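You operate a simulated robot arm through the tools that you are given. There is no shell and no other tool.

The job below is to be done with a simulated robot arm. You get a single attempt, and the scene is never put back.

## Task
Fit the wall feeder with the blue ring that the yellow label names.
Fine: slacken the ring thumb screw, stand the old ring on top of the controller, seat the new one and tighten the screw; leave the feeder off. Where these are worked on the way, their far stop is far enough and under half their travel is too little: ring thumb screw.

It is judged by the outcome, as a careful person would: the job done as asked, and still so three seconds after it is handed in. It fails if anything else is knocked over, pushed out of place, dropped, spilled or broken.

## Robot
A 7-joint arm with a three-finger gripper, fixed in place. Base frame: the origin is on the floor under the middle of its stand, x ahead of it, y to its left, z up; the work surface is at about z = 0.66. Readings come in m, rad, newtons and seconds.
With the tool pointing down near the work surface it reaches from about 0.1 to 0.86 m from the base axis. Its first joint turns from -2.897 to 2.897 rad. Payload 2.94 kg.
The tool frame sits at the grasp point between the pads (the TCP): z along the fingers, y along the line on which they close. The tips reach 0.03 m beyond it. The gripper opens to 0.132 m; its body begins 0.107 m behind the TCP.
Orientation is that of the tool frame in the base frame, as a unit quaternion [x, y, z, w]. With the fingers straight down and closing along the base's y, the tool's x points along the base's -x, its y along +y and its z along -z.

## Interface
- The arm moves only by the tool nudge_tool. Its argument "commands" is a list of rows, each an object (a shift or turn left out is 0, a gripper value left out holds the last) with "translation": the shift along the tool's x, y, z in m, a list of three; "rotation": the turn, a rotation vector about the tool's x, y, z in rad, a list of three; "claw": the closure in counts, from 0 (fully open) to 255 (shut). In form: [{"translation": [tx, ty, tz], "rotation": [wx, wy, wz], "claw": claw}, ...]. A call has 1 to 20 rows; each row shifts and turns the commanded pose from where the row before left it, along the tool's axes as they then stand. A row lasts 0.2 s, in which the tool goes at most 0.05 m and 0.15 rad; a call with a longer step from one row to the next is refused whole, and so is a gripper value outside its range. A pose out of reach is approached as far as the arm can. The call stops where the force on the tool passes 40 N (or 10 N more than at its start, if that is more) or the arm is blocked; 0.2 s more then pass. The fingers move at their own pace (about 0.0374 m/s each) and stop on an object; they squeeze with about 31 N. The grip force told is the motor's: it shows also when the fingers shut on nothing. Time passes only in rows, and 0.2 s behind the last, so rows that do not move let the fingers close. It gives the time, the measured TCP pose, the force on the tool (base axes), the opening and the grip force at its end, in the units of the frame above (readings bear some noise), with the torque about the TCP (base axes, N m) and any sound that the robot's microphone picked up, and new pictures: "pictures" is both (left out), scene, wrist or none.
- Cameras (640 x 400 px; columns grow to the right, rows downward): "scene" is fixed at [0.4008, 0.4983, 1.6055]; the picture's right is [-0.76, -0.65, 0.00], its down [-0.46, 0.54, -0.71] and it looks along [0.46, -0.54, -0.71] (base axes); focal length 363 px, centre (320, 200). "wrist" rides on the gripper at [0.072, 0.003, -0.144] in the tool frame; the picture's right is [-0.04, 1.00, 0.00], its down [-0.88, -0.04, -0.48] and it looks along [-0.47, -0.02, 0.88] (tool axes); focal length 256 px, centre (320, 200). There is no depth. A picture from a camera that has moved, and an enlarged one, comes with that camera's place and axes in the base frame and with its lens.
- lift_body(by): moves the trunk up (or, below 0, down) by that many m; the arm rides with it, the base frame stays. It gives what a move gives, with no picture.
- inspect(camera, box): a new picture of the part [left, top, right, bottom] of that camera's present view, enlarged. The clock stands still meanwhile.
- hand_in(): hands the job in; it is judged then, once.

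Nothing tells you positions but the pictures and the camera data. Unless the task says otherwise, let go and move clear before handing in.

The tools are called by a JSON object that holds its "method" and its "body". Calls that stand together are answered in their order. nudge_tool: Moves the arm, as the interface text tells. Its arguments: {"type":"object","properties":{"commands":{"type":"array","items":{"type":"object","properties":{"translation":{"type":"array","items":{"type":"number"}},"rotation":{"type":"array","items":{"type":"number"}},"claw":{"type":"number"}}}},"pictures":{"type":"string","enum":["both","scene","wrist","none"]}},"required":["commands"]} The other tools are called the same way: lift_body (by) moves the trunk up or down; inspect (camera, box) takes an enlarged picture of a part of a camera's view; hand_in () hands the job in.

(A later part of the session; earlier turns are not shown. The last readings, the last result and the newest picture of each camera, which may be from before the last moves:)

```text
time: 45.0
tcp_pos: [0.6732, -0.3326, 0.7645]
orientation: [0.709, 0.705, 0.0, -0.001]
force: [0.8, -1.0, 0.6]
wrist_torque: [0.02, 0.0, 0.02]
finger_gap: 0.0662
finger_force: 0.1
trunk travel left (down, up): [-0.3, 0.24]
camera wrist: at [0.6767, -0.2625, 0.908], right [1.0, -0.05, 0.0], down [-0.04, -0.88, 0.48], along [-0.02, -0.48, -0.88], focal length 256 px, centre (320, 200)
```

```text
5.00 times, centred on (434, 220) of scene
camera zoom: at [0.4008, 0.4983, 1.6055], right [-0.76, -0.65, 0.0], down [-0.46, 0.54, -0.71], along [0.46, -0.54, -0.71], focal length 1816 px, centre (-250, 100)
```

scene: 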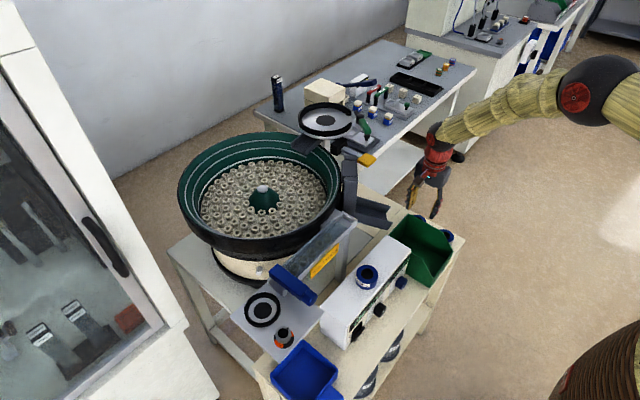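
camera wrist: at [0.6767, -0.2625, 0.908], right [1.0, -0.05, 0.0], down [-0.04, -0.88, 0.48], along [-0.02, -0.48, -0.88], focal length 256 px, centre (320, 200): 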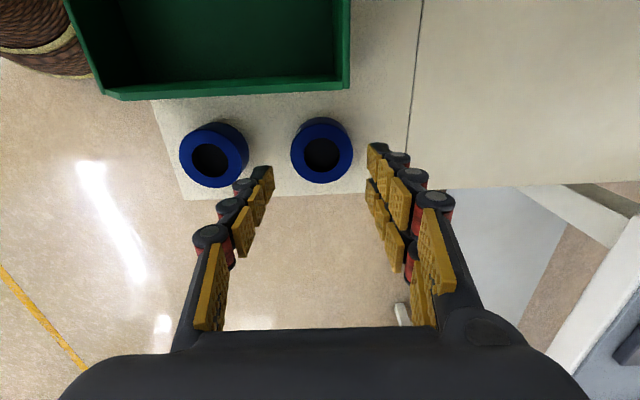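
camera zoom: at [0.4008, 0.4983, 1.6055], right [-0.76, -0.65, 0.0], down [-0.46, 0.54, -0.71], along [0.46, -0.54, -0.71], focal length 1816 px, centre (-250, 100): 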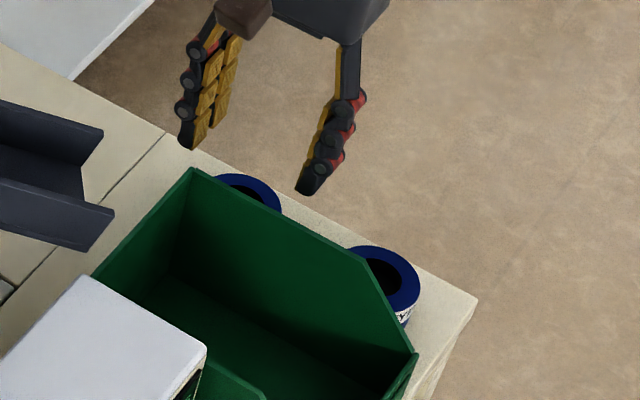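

{"method": "nudge_tool", "body": {"commands": [{"translation": [0.001, 0.0012, 0.03]}, {"translation": [0, 0, 0.02]}, {"translation": [0, 0, 0.01]}]}}

{"method": "inspect", "body": {"camera": "wrist", "box": [220, 80, 420, 205]}}

{"method": "inspect", "body": {"camera": "scene", "box": [370, 180, 498, 260]}}

```text
time: 45.8
tcp_pos: [0.6755, -0.3323, 0.7057]
orientation: [0.709, 0.705, 0.0, 0.0]
force: [-0.1, -0.3, -0.1]
wrist_torque: [-0.02, -0.02, 0.02]
finger_gap: 0.0662
finger_force: 0.1
trunk travel left (down, up): [-0.3, 0.24]
camera wrist: at [0.678, -0.2609, 0.8488], right [1.0, -0.05, 0.0], down [-0.04, -0.88, 0.48], along [-0.02, -0.48, -0.88], focal length 256 px, centre (320, 200)
```

scene: 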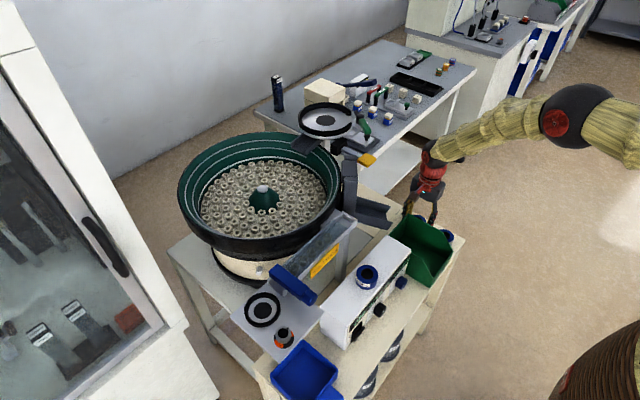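
wrist: 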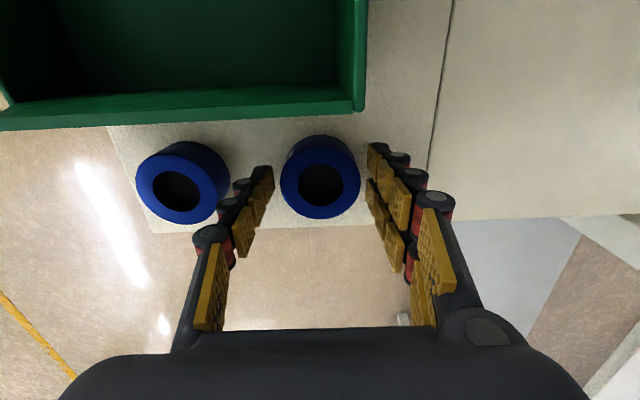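

```text
3.20 times, centred on (320, 142) of wrist
camera zoom: at [0.678, -0.2609, 0.8488], right [1.0, -0.05, 0.0], down [-0.04, -0.88, 0.48], along [-0.02, -0.48, -0.88], focal length 819 px, centre (320, 384)
```

zoom: 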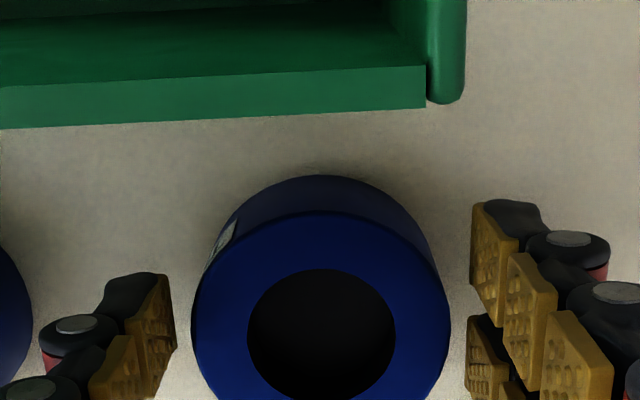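

```text
5.00 times, centred on (434, 220) of scene
camera zoom: at [0.4008, 0.4983, 1.6055], right [-0.76, -0.65, 0.0], down [-0.46, 0.54, -0.71], along [0.46, -0.54, -0.71], focal length 1816 px, centre (-250, 100)
```

zoom: 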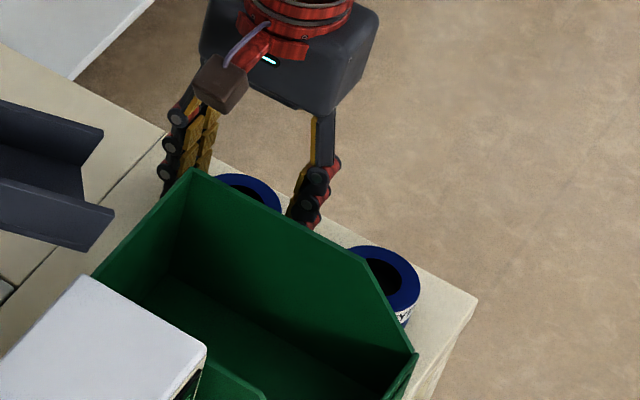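

Ring A is centred between the fingers. I raise 2 mm (so the tips will clear the collar later) and close on it.

{"method": "nudge_tool", "body": {"commands": [{"translation": [0, 0, -0.002], "claw": 135}, {"claw": 145}, {"claw": 155}, {"claw": 180}, {"claw": 255}, {"claw": 255}], "pictures": "wrist"}}

{"method": "inspect", "body": {"camera": "wrist", "box": [220, 100, 420, 225]}}

```text
time: 47.2
tcp_pos: [0.6748, -0.3318, 0.7083]
orientation: [0.708, 0.706, 0.0, 0.0]
force: [1.2, -0.6, 0.3]
wrist_torque: [-0.03, 0.01, 0.01]
finger_gap: 0.0539
finger_force: 31.4
trunk travel left (down, up): [-0.3, 0.24]
camera wrist: at [0.6778, -0.2608, 0.8509], right [1.0, -0.05, 0.0], down [-0.04, -0.88, 0.48], along [-0.02, -0.48, -0.88], focal length 256 px, centre (320, 200)
```

wrist: 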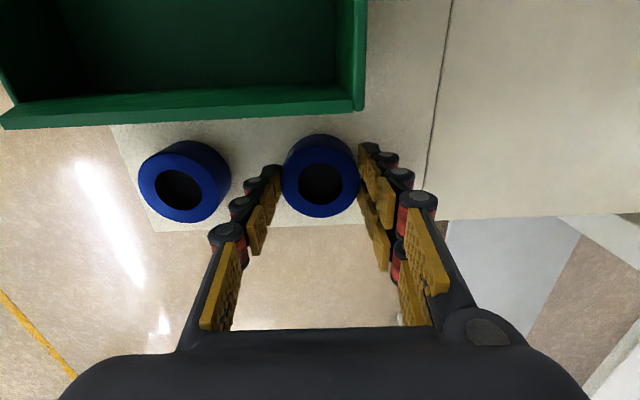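

```text
3.20 times, centred on (320, 162) of wrist
camera zoom: at [0.6778, -0.2608, 0.8509], right [1.0, -0.05, 0.0], down [-0.04, -0.88, 0.48], along [-0.02, -0.48, -0.88], focal length 819 px, centre (320, 320)
```

zoom: 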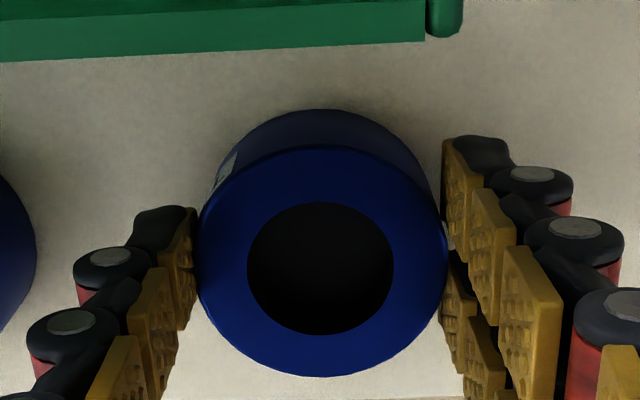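

Grip on ring A is good (gap 53.9 mm). I lift it straight up, checking it comes along.

{"method": "nudge_tool", "body": {"commands": [{"translation": [0, 0, -0.01]}, {"translation": [0, 0, -0.03]}, {"translation": [0, 0, -0.045]}, {"translation": [0, 0, -0.045]}, {"translation": [0, 0, -0.045]}, {"translation": [0, 0, -0.045]}, {"translation": [0, 0, -0.045]}, {"translation": [0, 0, -0.045]}, {"translation": [0, 0, -0.045]}, {"translation": [0, -0.035, 0]}]}}

{"method": "inspect", "body": {"camera": "wrist", "box": [220, 100, 420, 225]}}

```text
time: 49.4
tcp_pos: [0.6403, -0.3313, 1.0641]
orientation: [0.709, 0.705, 0.0, 0.0]
force: [-0.7, 0.5, -1.2]
wrist_torque: [0.0, -0.04, 0.0]
finger_gap: 0.0535
finger_force: 30.9
trunk travel left (down, up): [-0.3, 0.24]
camera wrist: at [0.6421, -0.2597, 1.2066], right [1.0, -0.05, 0.0], down [-0.04, -0.88, 0.48], along [-0.02, -0.48, -0.88], focal length 256 px, centre (320, 200)
```

scene: 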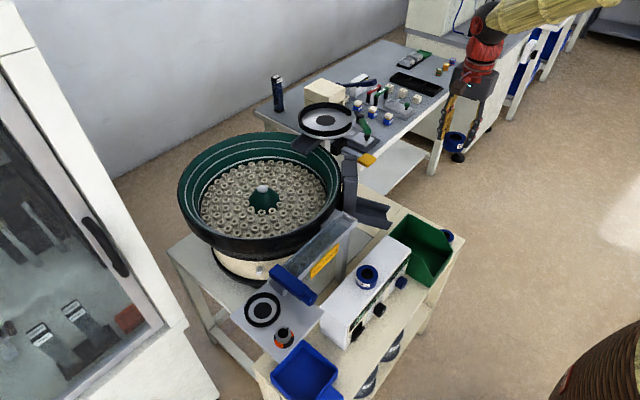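
wrist: 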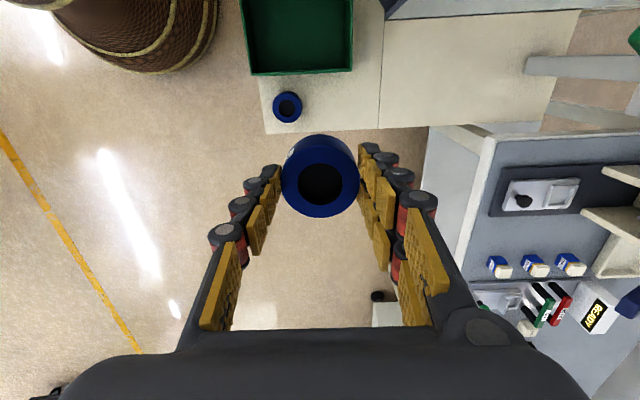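

```text
3.20 times, centred on (320, 162) of wrist
camera zoom: at [0.6421, -0.2597, 1.2066], right [1.0, -0.05, 0.0], down [-0.04, -0.88, 0.48], along [-0.02, -0.48, -0.88], focal length 819 px, centre (320, 320)
```

zoom: 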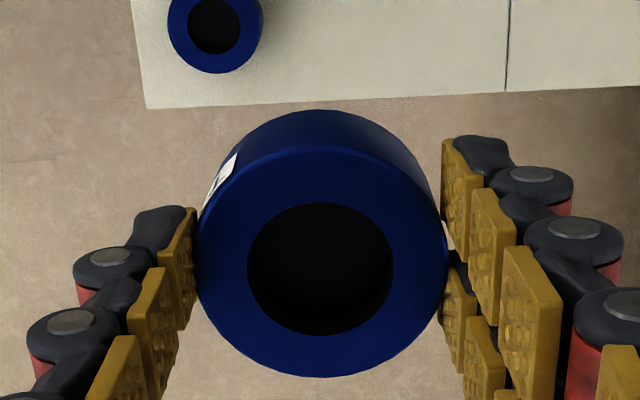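

Ring A is held firmly and ring B is undisturbed. I turn back to yaw 0 and carry it across high.

{"method": "nudge_tool", "body": {"commands": [{"rotation": [0, 0, -0.131]}, {"rotation": [0, 0, -0.131]}, {"rotation": [0, 0, -0.131]}, {"rotation": [0, 0, -0.131]}, {"rotation": [0, 0, -0.131]}, {"rotation": [0, 0, -0.131]}, {"rotation": [0, 0, -0.131]}, {"rotation": [0, 0, -0.131]}, {"rotation": [0, 0, -0.131]}, {"rotation": [0, 0, -0.131]}, {"rotation": [0, 0, -0.131]}, {"rotation": [0, 0, -0.131]}, {"translation": [0, 0.04, 0]}, {"translation": [0, 0.04, 0]}, {"translation": [0, 0.04, 0]}, {"translation": [0, 0.04, 0]}, {"translation": [0, 0.04, 0]}, {"translation": [0, 0.04, 0]}, {"translation": [0, 0.04, 0]}], "pictures": "scene"}}

{"method": "nudge_tool", "body": {"commands": [{"translation": [0, 0.04, 0]}, {"translation": [0, 0.04, 0]}, {"translation": [0, 0.04, 0]}, {"translation": [0, 0.04, 0]}, {"translation": [0, 0.04, 0]}, {"translation": [0, 0.04, 0]}, {"translation": [0, 0.04, 0]}, {"translation": [0, 0.03, 0]}, {"rotation": [0, 0, 0]}]}}

```text
time: 53.4
tcp_pos: [0.6393, -0.0521, 1.0621]
orientation: [0.001, 1.0, 0.0, 0.0]
force: [0.1, -0.3, -1.1]
wrist_torque: [-0.03, 0.0, 0.02]
finger_gap: 0.0536
finger_force: 30.9
trunk travel left (down, up): [-0.3, 0.24]
```

scene: 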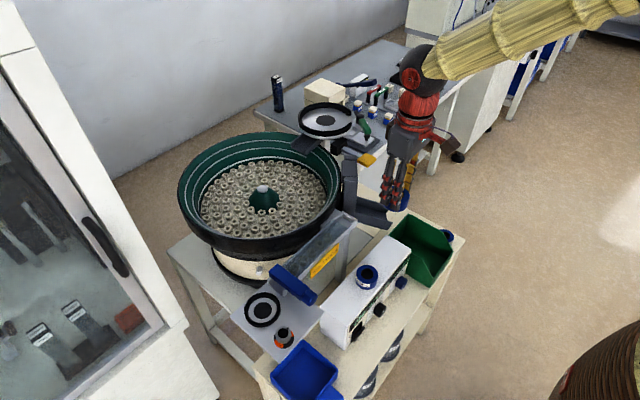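

```text
time: 55.4
tcp_pos: [0.6424, 0.2573, 1.0616]
orientation: [0.002, 1.0, 0.0, 0.001]
force: [0.2, -0.1, -1.7]
wrist_torque: [-0.02, -0.02, 0.0]
finger_gap: 0.0535
finger_force: 31.2
trunk travel left (down, up): [-0.3, 0.24]
camera wrist: at [0.5692, 0.2599, 1.2061], right [0.05, 1.0, 0.0], down [0.88, -0.04, 0.48], along [0.47, -0.02, -0.88], focal length 256 px, centre (320, 200)
```

scene: 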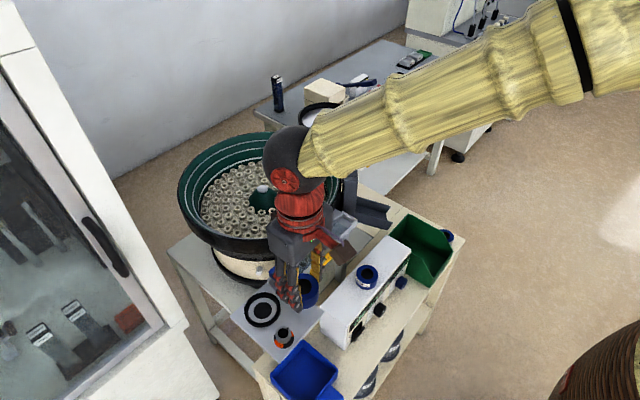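
wrist: 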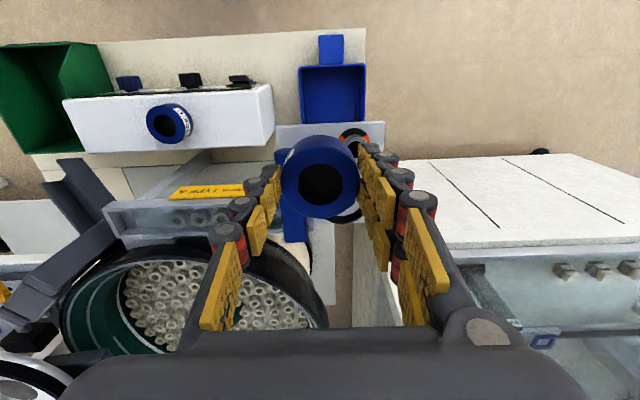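

I'm beside the plate with ring A held. The socket centre works out at about (0.744, 0.285); I turn to the same yaw as used for removal and move above it.

{"method": "nudge_tool", "body": {"commands": [{"rotation": [0, 0, -0.131]}, {"rotation": [0, 0, -0.131]}, {"rotation": [0, 0, -0.131]}, {"rotation": [0, 0, -0.131]}, {"rotation": [0, 0, -0.131]}, {"rotation": [0, 0, -0.131]}, {"rotation": [0, 0, -0.131]}, {"rotation": [0, 0, -0.131]}, {"rotation": [0, 0, -0.131]}, {"rotation": [0, 0, -0.131]}, {"rotation": [0, 0, -0.131]}, {"rotation": [0, 0, -0.131]}, {"translation": [-0.0086, -0.034, 0]}, {"translation": [-0.0086, -0.034, 0]}, {"translation": [-0.0085, -0.034, 0]}, {"translation": [0, 0, 0]}]}}

{"method": "inspect", "body": {"camera": "wrist", "box": [220, 80, 420, 205]}}

{"method": "inspect", "body": {"camera": "scene", "box": [220, 250, 348, 350]}}

```text
time: 58.8
tcp_pos: [0.7441, 0.2842, 1.0617]
orientation: [0.707, -0.707, 0.0, 0.001]
force: [0.5, 0.7, -1.0]
wrist_torque: [-0.03, 0.02, 0.01]
finger_gap: 0.0536
finger_force: 30.2
trunk travel left (down, up): [-0.3, 0.24]
camera wrist: at [0.7403, 0.2113, 1.2053], right [-1.0, 0.04, 0.0], down [0.04, 0.88, 0.48], along [0.02, 0.48, -0.88], focal length 256 px, centre (320, 200)
```

scene: 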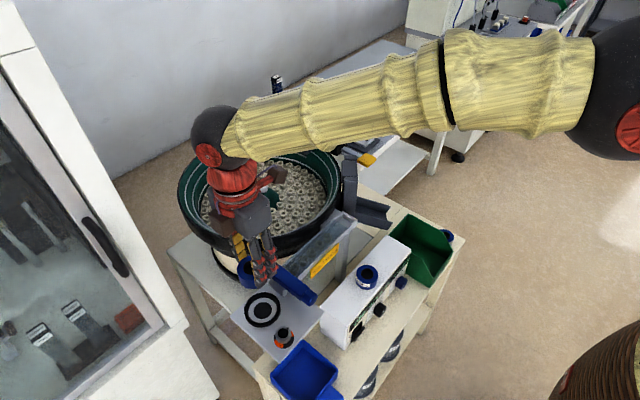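
wrist: 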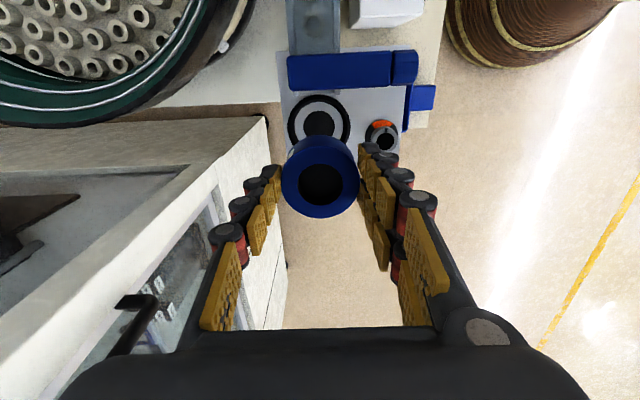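

```text
3.20 times, centred on (320, 142) of wrist
camera zoom: at [0.7403, 0.2113, 1.2053], right [-1.0, 0.04, 0.0], down [0.04, 0.88, 0.48], along [0.02, 0.48, -0.88], focal length 819 px, centre (320, 384)
```

zoom: 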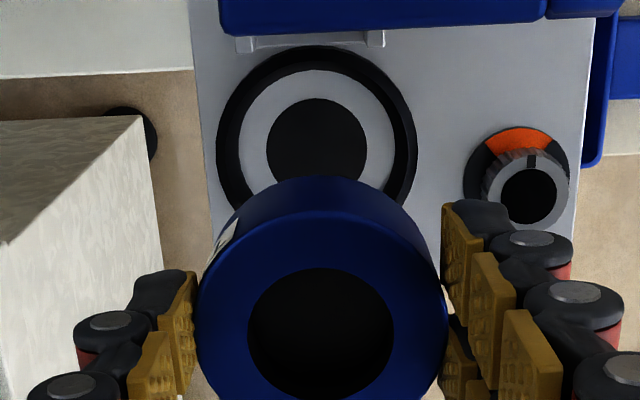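

```text
4.00 times, centred on (284, 300) of scene
camera zoom: at [0.4008, 0.4983, 1.6055], right [-0.76, -0.65, 0.0], down [-0.46, 0.54, -0.71], along [0.46, -0.54, -0.71], focal length 1453 px, centre (464, -200)
```

zoom: 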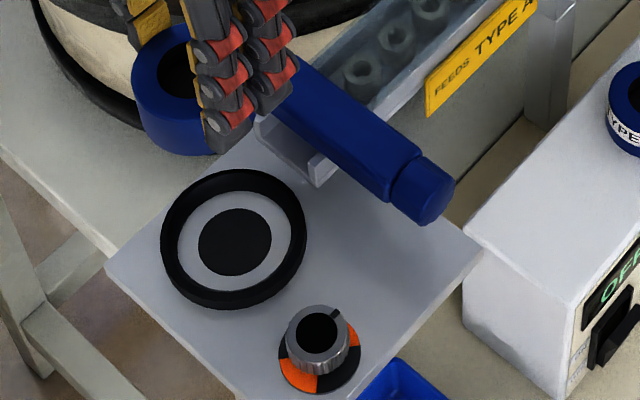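

The socket lies within about 1 mm of the tool axis. I apply a small correction and descend to just above the collar to recheck.

{"method": "nudge_tool", "body": {"commands": [{"translation": [0.001, -0.0009, 0.03]}, {"translation": [0, 0, 0.03]}, {"translation": [0, 0, 0.03]}, {"translation": [0, 0, 0.015]}, {"translation": [0, 0, 0.006]}]}}

{"method": "inspect", "body": {"camera": "wrist", "box": [220, 90, 420, 215]}}

{"method": "inspect", "body": {"camera": "scene", "box": [230, 270, 310, 340]}}

```text
time: 60.0
tcp_pos: [0.7443, 0.2839, 0.9504]
orientation: [-0.707, 0.708, 0.0, 0.0]
force: [-0.2, 0.6, -0.3]
wrist_torque: [0.02, 0.0, -0.01]
finger_gap: 0.0539
finger_force: 31.2
trunk travel left (down, up): [-0.3, 0.24]
camera wrist: at [0.7415, 0.2101, 1.094], right [-1.0, 0.04, 0.0], down [0.04, 0.88, 0.48], along [0.02, 0.47, -0.88], focal length 256 px, centre (320, 200)
```

scene: 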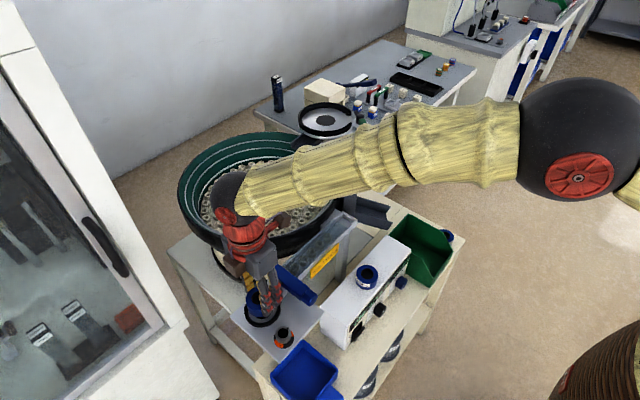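
wrist: 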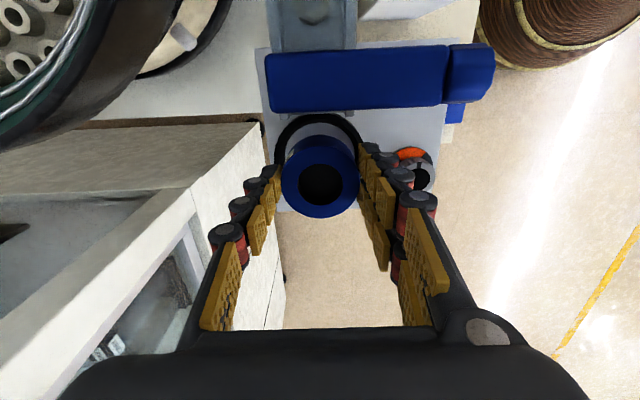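

```text
3.20 times, centred on (320, 152) of wrist
camera zoom: at [0.7415, 0.2101, 1.094], right [-1.0, 0.04, 0.0], down [0.04, 0.88, 0.48], along [0.02, 0.47, -0.88], focal length 819 px, centre (320, 352)
```

zoom: 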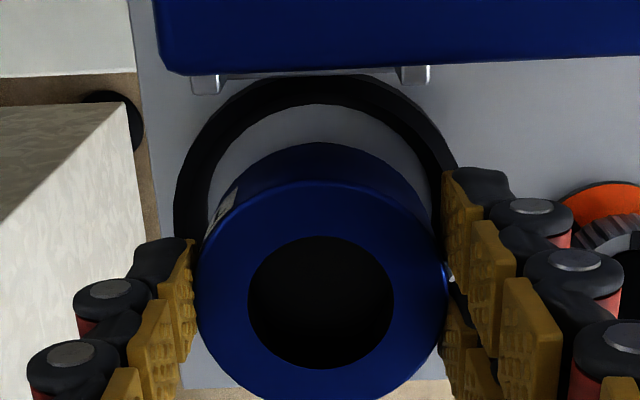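

```text
5.71 times, centred on (270, 305) of scene
camera zoom: at [0.4008, 0.4983, 1.6055], right [-0.76, -0.65, 0.0], down [-0.46, 0.54, -0.71], along [0.46, -0.54, -0.71], focal length 2075 px, centre (606, -400)
```

zoom: 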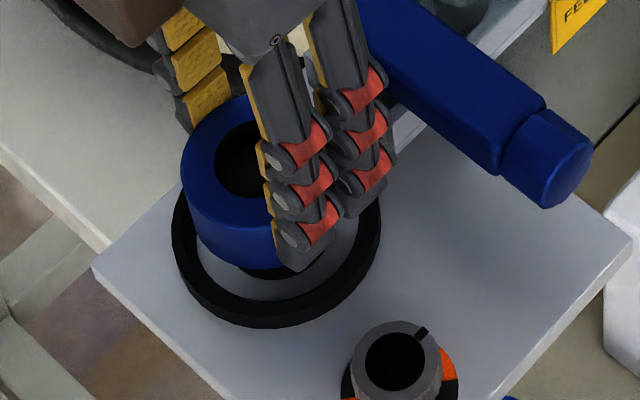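

Ring and collar look concentric in the picture. I lower slowly into the collar, watching force.

{"method": "nudge_tool", "body": {"commands": [{"translation": [0, 0, 0.005]}, {"translation": [0, 0, 0.004]}, {"translation": [0, 0, 0.003]}, {"translation": [0, 0, 0.003]}], "pictures": "none"}}

```text
time: 61.0
tcp_pos: [0.7446, 0.2841, 0.9347]
orientation: [0.707, -0.707, 0.0, 0.0]
force: [-0.1, 0.7, -1.2]
wrist_torque: [-0.01, 0.02, -0.01]
finger_gap: 0.0537
finger_force: 31.0
trunk travel left (down, up): [-0.3, 0.24]
```

{"method": "nudge_tool", "body": {"commands": [{"translation": [0, 0, 0.003]}, {"translation": [0, 0, 0.002]}, {"translation": [0, 0, 0.002]}], "pictures": "wrist"}}

{"method": "inspect", "body": {"camera": "scene", "box": [230, 270, 310, 340]}}

{"method": "inspect", "body": {"camera": "wrist", "box": [220, 90, 420, 215]}}

```text
time: 61.8
tcp_pos: [0.7449, 0.2838, 0.9284]
orientation: [-0.706, 0.708, 0.0, 0.001]
force: [-0.2, -0.3, -0.9]
wrist_torque: [0.0, 0.01, 0.02]
finger_gap: 0.0536
finger_force: 31.1
trunk travel left (down, up): [-0.3, 0.24]
camera wrist: at [0.7412, 0.2101, 1.0726], right [-1.0, 0.04, 0.0], down [0.04, 0.88, 0.48], along [0.02, 0.48, -0.88], focal length 256 px, centre (320, 200)
```

wrist: 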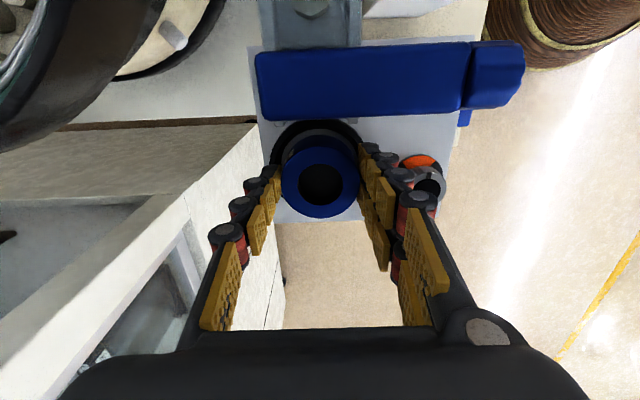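

```text
5.71 times, centred on (270, 305) of scene
camera zoom: at [0.4008, 0.4983, 1.6055], right [-0.76, -0.65, 0.0], down [-0.46, 0.54, -0.71], along [0.46, -0.54, -0.71], focal length 2075 px, centre (606, -400)
```

zoom: 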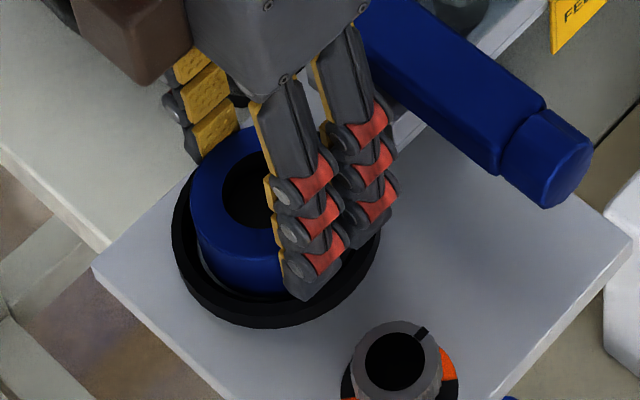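

```text
3.20 times, centred on (320, 152) of wrist
camera zoom: at [0.7412, 0.2101, 1.0726], right [-1.0, 0.04, 0.0], down [0.04, 0.88, 0.48], along [0.02, 0.48, -0.88], focal length 819 px, centre (320, 352)
```

zoom: 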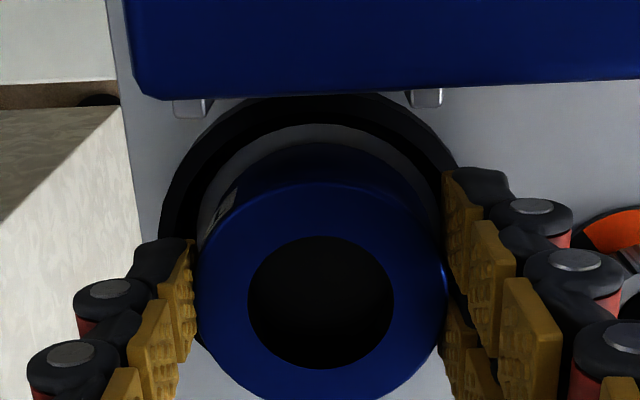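

{"method": "nudge_tool", "body": {"commands": [{"translation": [0, 0, 0.0015]}, {"translation": [0, 0, 0.0015]}], "pictures": "none"}}

```text
time: 62.4
tcp_pos: [0.7453, 0.2831, 0.9268]
orientation: [-0.706, 0.708, 0.0, 0.0]
force: [-0.5, -0.5, -1.1]
wrist_torque: [0.0, 0.0, 0.0]
finger_gap: 0.0537
finger_force: 30.5
trunk travel left (down, up): [-0.3, 0.24]
```

{"method": "nudge_tool", "body": {"commands": [{"translation": [0, 0, 0.001]}, {"translation": [0, 0, 0.001]}], "pictures": "none"}}

```text
time: 63.0
tcp_pos: [0.7455, 0.2829, 0.9242]
orientation: [-0.706, 0.708, 0.001, 0.0]
force: [-0.9, 0.3, 0.8]
wrist_torque: [-0.02, -0.01, -0.01]
finger_gap: 0.0537
finger_force: 31.3
trunk travel left (down, up): [-0.3, 0.24]
```

{"method": "nudge_tool", "body": {"commands": [{"translation": [0, 0, 0.0008]}], "pictures": "none"}}

```text
time: 63.4
tcp_pos: [0.7443, 0.283, 0.9247]
orientation: [-0.707, 0.708, 0.0, -0.001]
force: [-0.3, 0.0, 5.0]
wrist_torque: [-0.04, 0.16, 0.03]
finger_gap: 0.0536
finger_force: 30.9
trunk travel left (down, up): [-0.3, 0.24]
```

Contact at the expected seating depth (about 5 N). I release the ring and check it sits in the collar.

{"method": "nudge_tool", "body": {"commands": [{"claw": 145}, {"claw": 132}, {"claw": 125}, {"claw": 125}], "pictures": "wrist"}}

{"method": "inspect", "body": {"camera": "wrist", "box": [220, 90, 420, 215]}}

{"method": "inspect", "body": {"camera": "scene", "box": [230, 270, 310, 340]}}

```text
time: 64.4
tcp_pos: [0.7445, 0.2827, 0.9222]
orientation: [-0.706, 0.708, 0.0, -0.001]
force: [-0.3, -0.5, 0.5]
wrist_torque: [0.01, 0.0, -0.02]
finger_gap: 0.0673
finger_force: 0.0
trunk travel left (down, up): [-0.3, 0.24]
camera wrist: at [0.741, 0.21, 1.0669], right [-1.0, 0.04, 0.0], down [0.04, 0.88, 0.48], along [0.02, 0.48, -0.88], focal length 256 px, centre (320, 200)
```

wrist: 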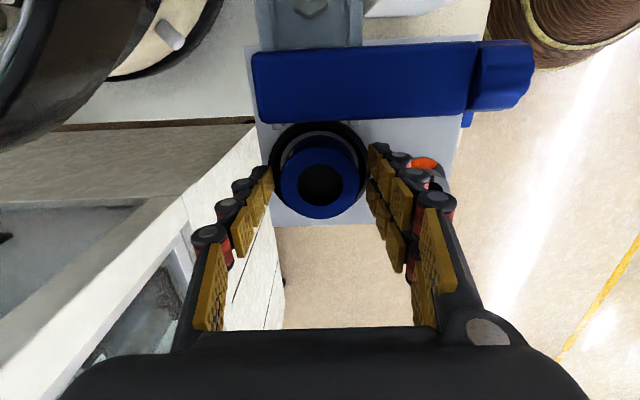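

```text
3.20 times, centred on (320, 152) of wrist
camera zoom: at [0.741, 0.21, 1.0669], right [-1.0, 0.04, 0.0], down [0.04, 0.88, 0.48], along [0.02, 0.48, -0.88], focal length 819 px, centre (320, 352)
```

zoom: 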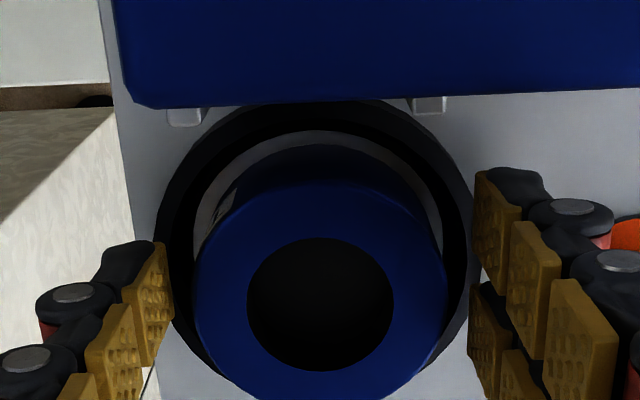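

```text
5.71 times, centred on (270, 305) of scene
camera zoom: at [0.4008, 0.4983, 1.6055], right [-0.76, -0.65, 0.0], down [-0.46, 0.54, -0.71], along [0.46, -0.54, -0.71], focal length 2075 px, centre (606, -400)
```

zoom: 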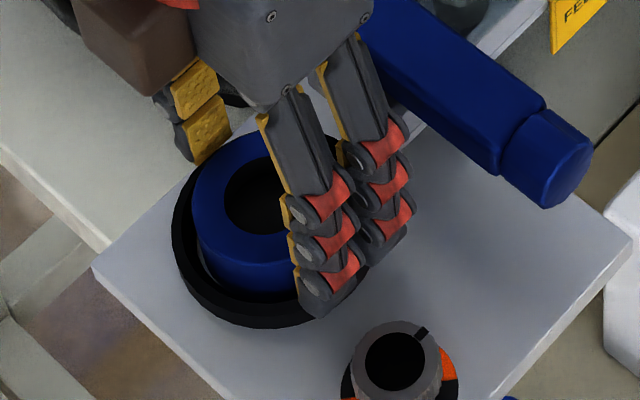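

The TYPE A ring is in the collar, nicely centred, standing level. I rise, go above the thumb screw and view it before gripping it to tighten.

{"method": "nudge_tool", "body": {"commands": [{"translation": [0, 0, -0.01]}, {"translation": [0, 0, -0.03]}, {"translation": [0, 0, -0.03]}, {"translation": [0, 0, -0.03]}, {"translation": [-0.0084, 0.0395, 0], "claw": 178}, {"translation": [-0.0084, 0.0395, 0]}, {"rotation": [0, 0, -0.115]}, {"rotation": [0, 0, -0.115]}, {"rotation": [0, 0, -0.115]}, {"claw": 178}]}}

{"method": "inspect", "body": {"camera": "wrist", "box": [200, 50, 440, 200]}}

{"method": "inspect", "body": {"camera": "scene", "box": [230, 270, 310, 350]}}

```text
time: 66.6
tcp_pos: [0.6669, 0.2998, 1.0237]
orientation: [0.818, -0.575, -0.001, 0.0]
force: [0.4, -0.4, 0.1]
wrist_torque: [0.0, 0.01, -0.01]
finger_gap: 0.0398
finger_force: 0.0
trunk travel left (down, up): [-0.3, 0.24]
camera wrist: at [0.6868, 0.2301, 1.1664], right [-0.95, -0.3, 0.0], down [-0.26, 0.84, 0.48], along [-0.14, 0.45, -0.88], focal length 256 px, centre (320, 200)
```

scene: 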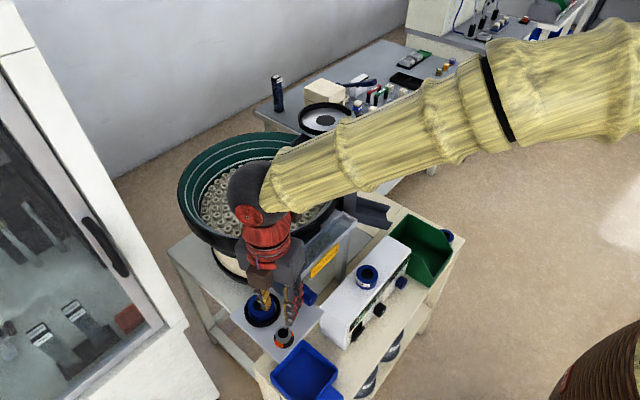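
wrist: 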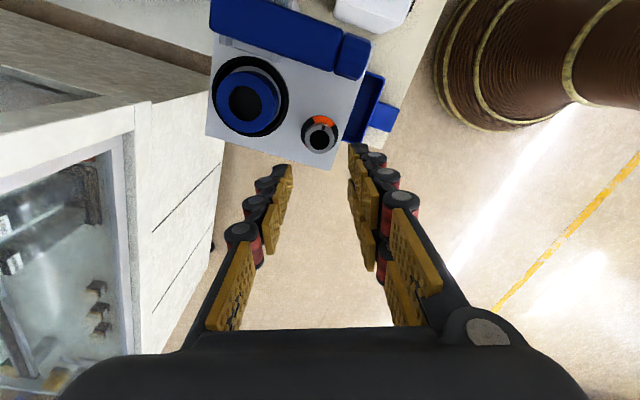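

```text
2.67 times, centred on (320, 125) of wrist
camera zoom: at [0.6868, 0.2301, 1.1664], right [-0.95, -0.3, 0.0], down [-0.26, 0.84, 0.48], along [-0.14, 0.45, -0.88], focal length 683 px, centre (320, 400)
```

zoom: 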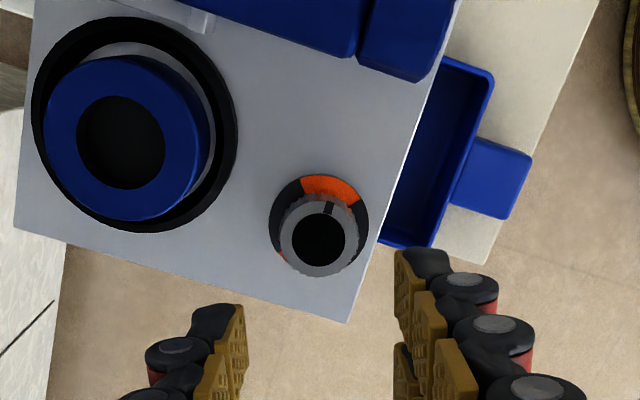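

```text
5.00 times, centred on (270, 310) of scene
camera zoom: at [0.4008, 0.4983, 1.6055], right [-0.76, -0.65, 0.0], down [-0.46, 0.54, -0.71], along [0.46, -0.54, -0.71], focal length 1816 px, centre (570, -350)
```

zoom: 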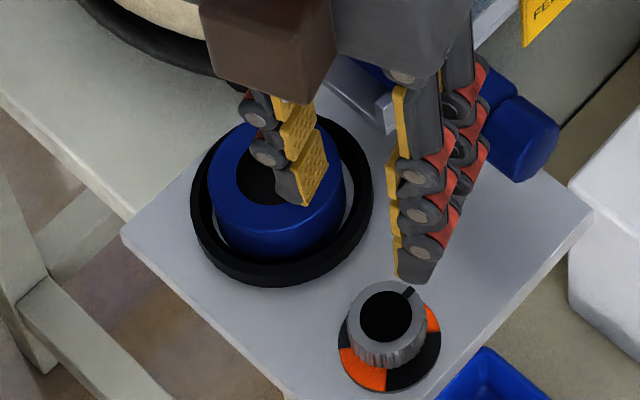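

The knob is on the tool axis and still at its slack stop. I descend onto it.

{"method": "nudge_tool", "body": {"commands": [{"translation": [0, 0, 0.035]}, {"translation": [0, 0, 0.03]}, {"translation": [0, 0, 0.025]}, {"translation": [0, 0, 0.015]}, {"translation": [0, 0, 0.007]}]}}

{"method": "inspect", "body": {"camera": "wrist", "box": [220, 100, 420, 225]}}

{"method": "inspect", "body": {"camera": "scene", "box": [230, 280, 326, 350]}}

```text
time: 67.8
tcp_pos: [0.6645, 0.3006, 0.9116]
orientation: [0.817, -0.576, -0.001, 0.001]
force: [-0.1, 0.0, -0.5]
wrist_torque: [0.01, 0.02, 0.01]
finger_gap: 0.0397
finger_force: 0.1
trunk travel left (down, up): [-0.3, 0.24]
camera wrist: at [0.6863, 0.2301, 1.0543], right [-0.96, -0.3, 0.0], down [-0.26, 0.84, 0.48], along [-0.14, 0.45, -0.88], focal length 256 px, centre (320, 200)
```

scene: 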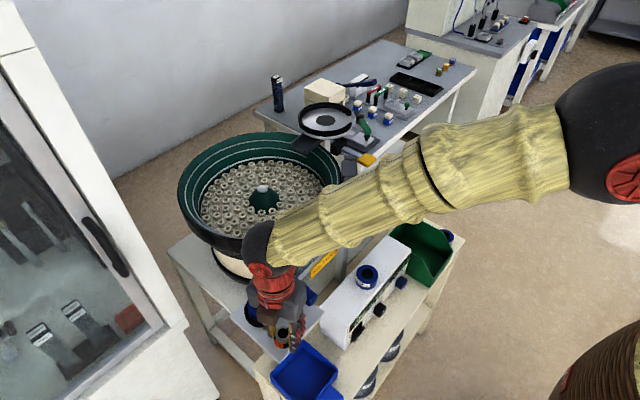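
wrist: 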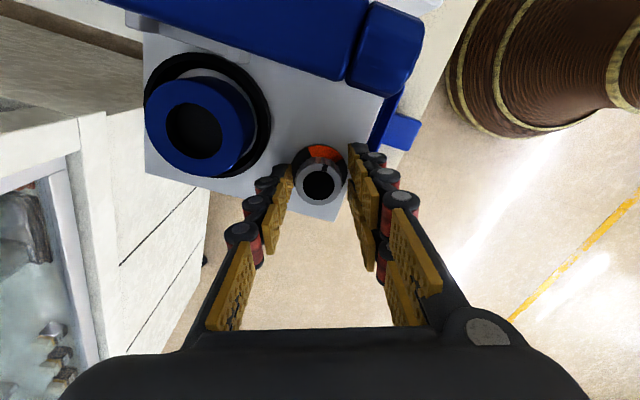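

```text
3.20 times, centred on (320, 162) of wrist
camera zoom: at [0.6863, 0.2301, 1.0543], right [-0.96, -0.3, 0.0], down [-0.26, 0.84, 0.48], along [-0.14, 0.45, -0.88], focal length 819 px, centre (320, 320)
```

zoom: 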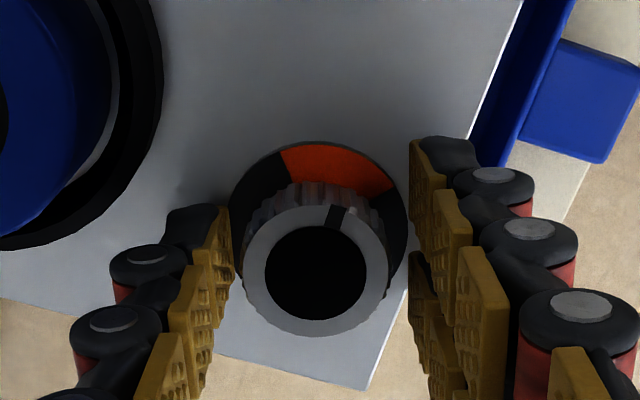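

```text
5.71 times, centred on (278, 315) of scene
camera zoom: at [0.4008, 0.4983, 1.6055], right [-0.76, -0.65, 0.0], down [-0.46, 0.54, -0.71], along [0.46, -0.54, -0.71], focal length 2075 px, centre (560, -457)
```

zoom: 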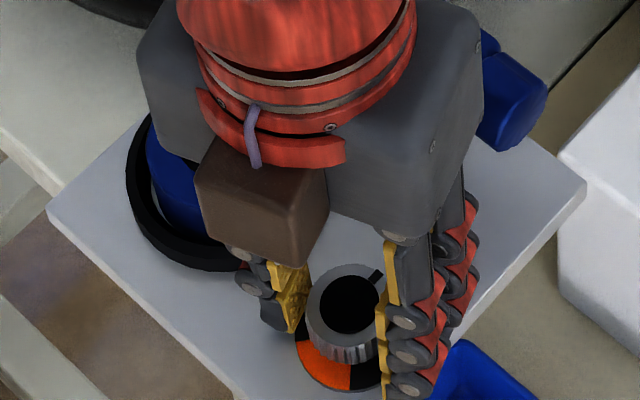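

{"method": "nudge_tool", "body": {"commands": [{"claw": 190}, {"claw": 205}, {"claw": 220}, {"claw": 255}, {"claw": 255}], "pictures": "none"}}

{"method": "nudge_tool", "body": {"commands": [{"rotation": [0, 0, 0.08]}, {"rotation": [0, 0, 0.08]}, {"rotation": [0, 0, 0.08]}, {"rotation": [0, 0, 0.08]}, {"rotation": [0, 0, 0.08]}], "pictures": "wrist"}}

{"method": "inspect", "body": {"camera": "wrist", "box": [220, 100, 420, 225]}}

```text
time: 69.0
tcp_pos: [0.6655, 0.2998, 0.9098]
orientation: [0.818, -0.576, 0.0, 0.001]
force: [5.6, 2.4, -1.5]
wrist_torque: [0.01, -0.12, -0.02]
finger_gap: 0.0301
finger_force: 44.9
trunk travel left (down, up): [-0.3, 0.24]
```

```text
time: 70.2
tcp_pos: [0.6664, 0.3009, 0.9112]
orientation: [-0.687, 0.727, 0.0, 0.001]
force: [8.3, 5.9, 0.0]
wrist_torque: [0.14, -0.06, 0.03]
finger_gap: 0.0302
finger_force: 45.0
trunk travel left (down, up): [-0.3, 0.24]
camera wrist: at [0.6587, 0.2275, 1.0547], right [-0.99, 0.1, 0.0], down [0.09, 0.88, 0.48], along [0.05, 0.47, -0.88], focal length 256 px, centre (320, 200)
```

wrist: 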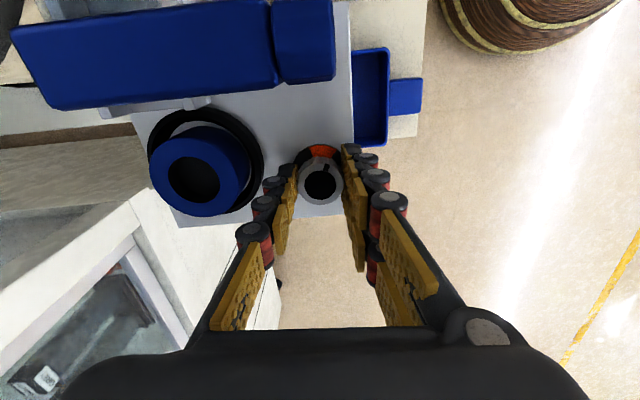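

```text
3.20 times, centred on (320, 162) of wrist
camera zoom: at [0.6587, 0.2275, 1.0547], right [-0.99, 0.1, 0.0], down [0.09, 0.88, 0.48], along [0.05, 0.47, -0.88], focal length 819 px, centre (320, 320)
```

zoom: 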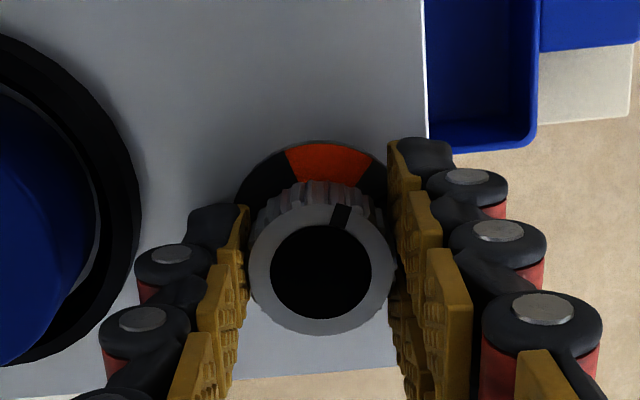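

{"method": "nudge_tool", "body": {"commands": [{"rotation": [0, 0, 0.09]}, {"rotation": [0, 0, 0.09]}, {"rotation": [0, 0, 0.09]}, {"rotation": [0, 0, 0.09]}, {"rotation": [0, 0, 0.09]}, {"rotation": [0, 0, 0.09]}], "pictures": "none"}}

{"method": "nudge_tool", "body": {"commands": [{"rotation": [0, 0, 0.09]}, {"rotation": [0, 0, 0.09]}, {"rotation": [0, 0, 0.09]}, {"rotation": [0, 0, 0.09]}], "pictures": "wrist"}}

{"method": "inspect", "body": {"camera": "wrist", "box": [220, 100, 420, 225]}}

```text
time: 71.6
tcp_pos: [0.6665, 0.3001, 0.9112]
orientation: [-0.468, 0.884, 0.0, 0.0]
force: [7.4, 4.9, 5.0]
wrist_torque: [0.11, 0.02, 0.0]
finger_gap: 0.0302
finger_force: 45.0
trunk travel left (down, up): [-0.3, 0.24]
```

```text
time: 72.6
tcp_pos: [0.666, 0.3002, 0.9115]
orientation: [-0.302, 0.953, 0.0, 0.0]
force: [10.8, 2.9, 7.2]
wrist_torque: [-0.11, 0.19, 0.0]
finger_gap: 0.03
finger_force: 44.6
trunk travel left (down, up): [-0.3, 0.24]
camera wrist: at [0.6051, 0.2601, 1.0547], right [-0.54, 0.84, 0.0], down [0.74, 0.47, 0.48], along [0.4, 0.26, -0.88], focal length 256 px, centre (320, 200)
```

wrist: 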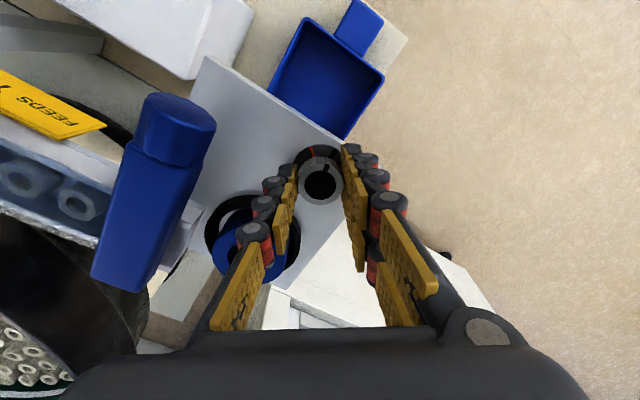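

```text
3.20 times, centred on (320, 162) of wrist
camera zoom: at [0.6051, 0.2601, 1.0547], right [-0.54, 0.84, 0.0], down [0.74, 0.47, 0.48], along [0.4, 0.26, -0.88], focal length 819 px, centre (320, 320)
```

zoom: 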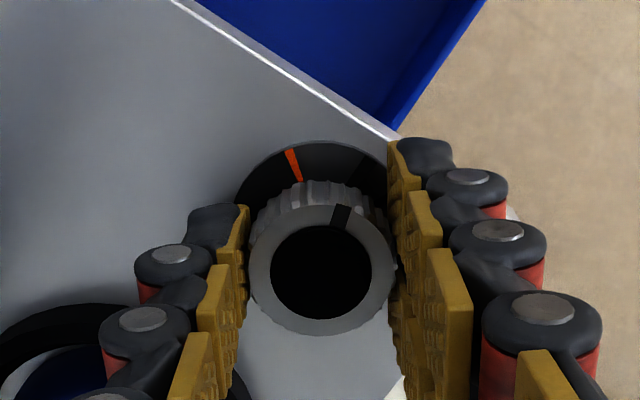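

Only a sliver of orange remains. I continue to the tight stop.

{"method": "nudge_tool", "body": {"commands": [{"rotation": [0, 0, 0.08]}, {"rotation": [0, 0, 0.08]}, {"rotation": [0, 0, 0.08]}, {"rotation": [0, 0, 0.08]}, {"rotation": [0, 0, 0.06]}], "pictures": "wrist"}}

{"method": "inspect", "body": {"camera": "wrist", "box": [220, 100, 420, 225]}}

```text
time: 73.8
tcp_pos: [0.6654, 0.2996, 0.911]
orientation: [-0.116, 0.993, 0.0, -0.001]
force: [4.4, 0.6, 6.6]
wrist_torque: [0.13, -0.2, 0.55]
finger_gap: 0.0304
finger_force: 45.3
trunk travel left (down, up): [-0.3, 0.24]
camera wrist: at [0.5938, 0.2851, 1.0548], right [-0.19, 0.98, 0.0], down [0.86, 0.17, 0.47], along [0.47, 0.09, -0.88], focal length 256 px, centre (320, 200)
```

wrist: 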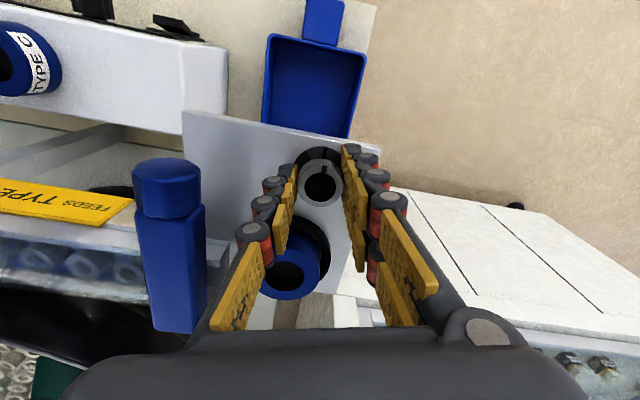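

```text
3.20 times, centred on (320, 162) of wrist
camera zoom: at [0.5938, 0.2851, 1.0548], right [-0.19, 0.98, 0.0], down [0.86, 0.17, 0.47], along [0.47, 0.09, -0.88], focal length 819 px, centre (320, 320)
```

zoom: 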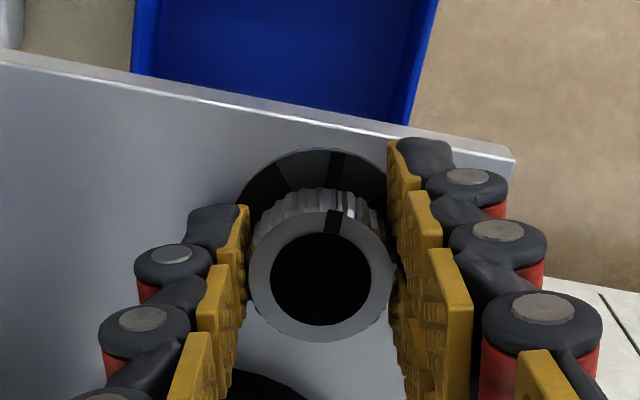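

No orange shows any more, the pointer is back on its index mark and torque is 0.55 N·m: the screw is tight at its stop. I release and rise.

{"method": "nudge_tool", "body": {"commands": [{"claw": 200}, {"claw": 170}, {"claw": 165}, {"claw": 165}], "pictures": "wrist"}}

{"method": "inspect", "body": {"camera": "wrist", "box": [220, 100, 420, 225]}}

```text
time: 74.8
tcp_pos: [0.6659, 0.2991, 0.9124]
orientation: [-0.118, 0.993, 0.0, -0.001]
force: [-0.5, -0.2, 0.6]
wrist_torque: [0.03, -0.02, 0.02]
finger_gap: 0.0465
finger_force: 0.1
trunk travel left (down, up): [-0.3, 0.24]
camera wrist: at [0.5944, 0.2851, 1.0548], right [-0.19, 0.98, 0.0], down [0.86, 0.17, 0.47], along [0.47, 0.09, -0.88], focal length 256 px, centre (320, 200)
```

wrist: 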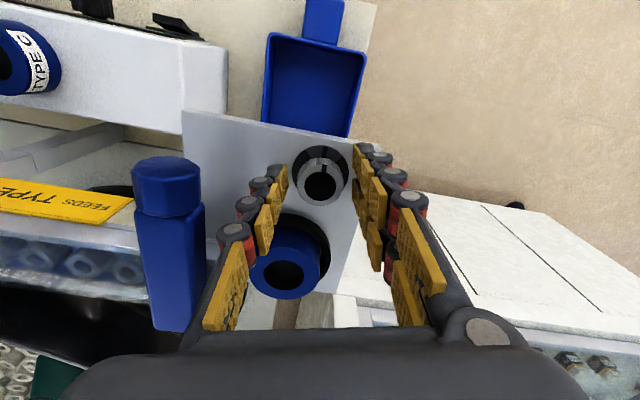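

```text
3.20 times, centred on (320, 162) of wrist
camera zoom: at [0.5944, 0.2851, 1.0548], right [-0.19, 0.98, 0.0], down [0.86, 0.17, 0.47], along [0.47, 0.09, -0.88], focal length 819 px, centre (320, 320)
```

zoom: 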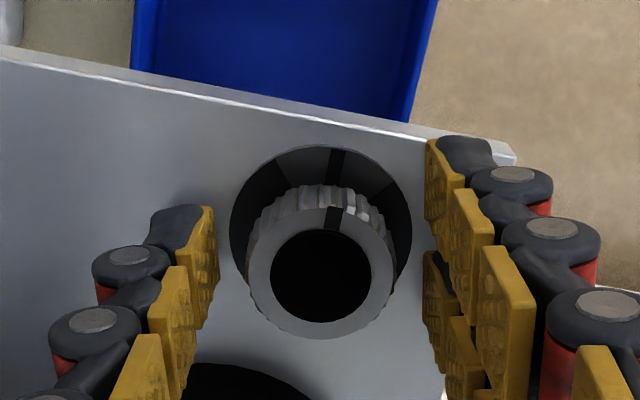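

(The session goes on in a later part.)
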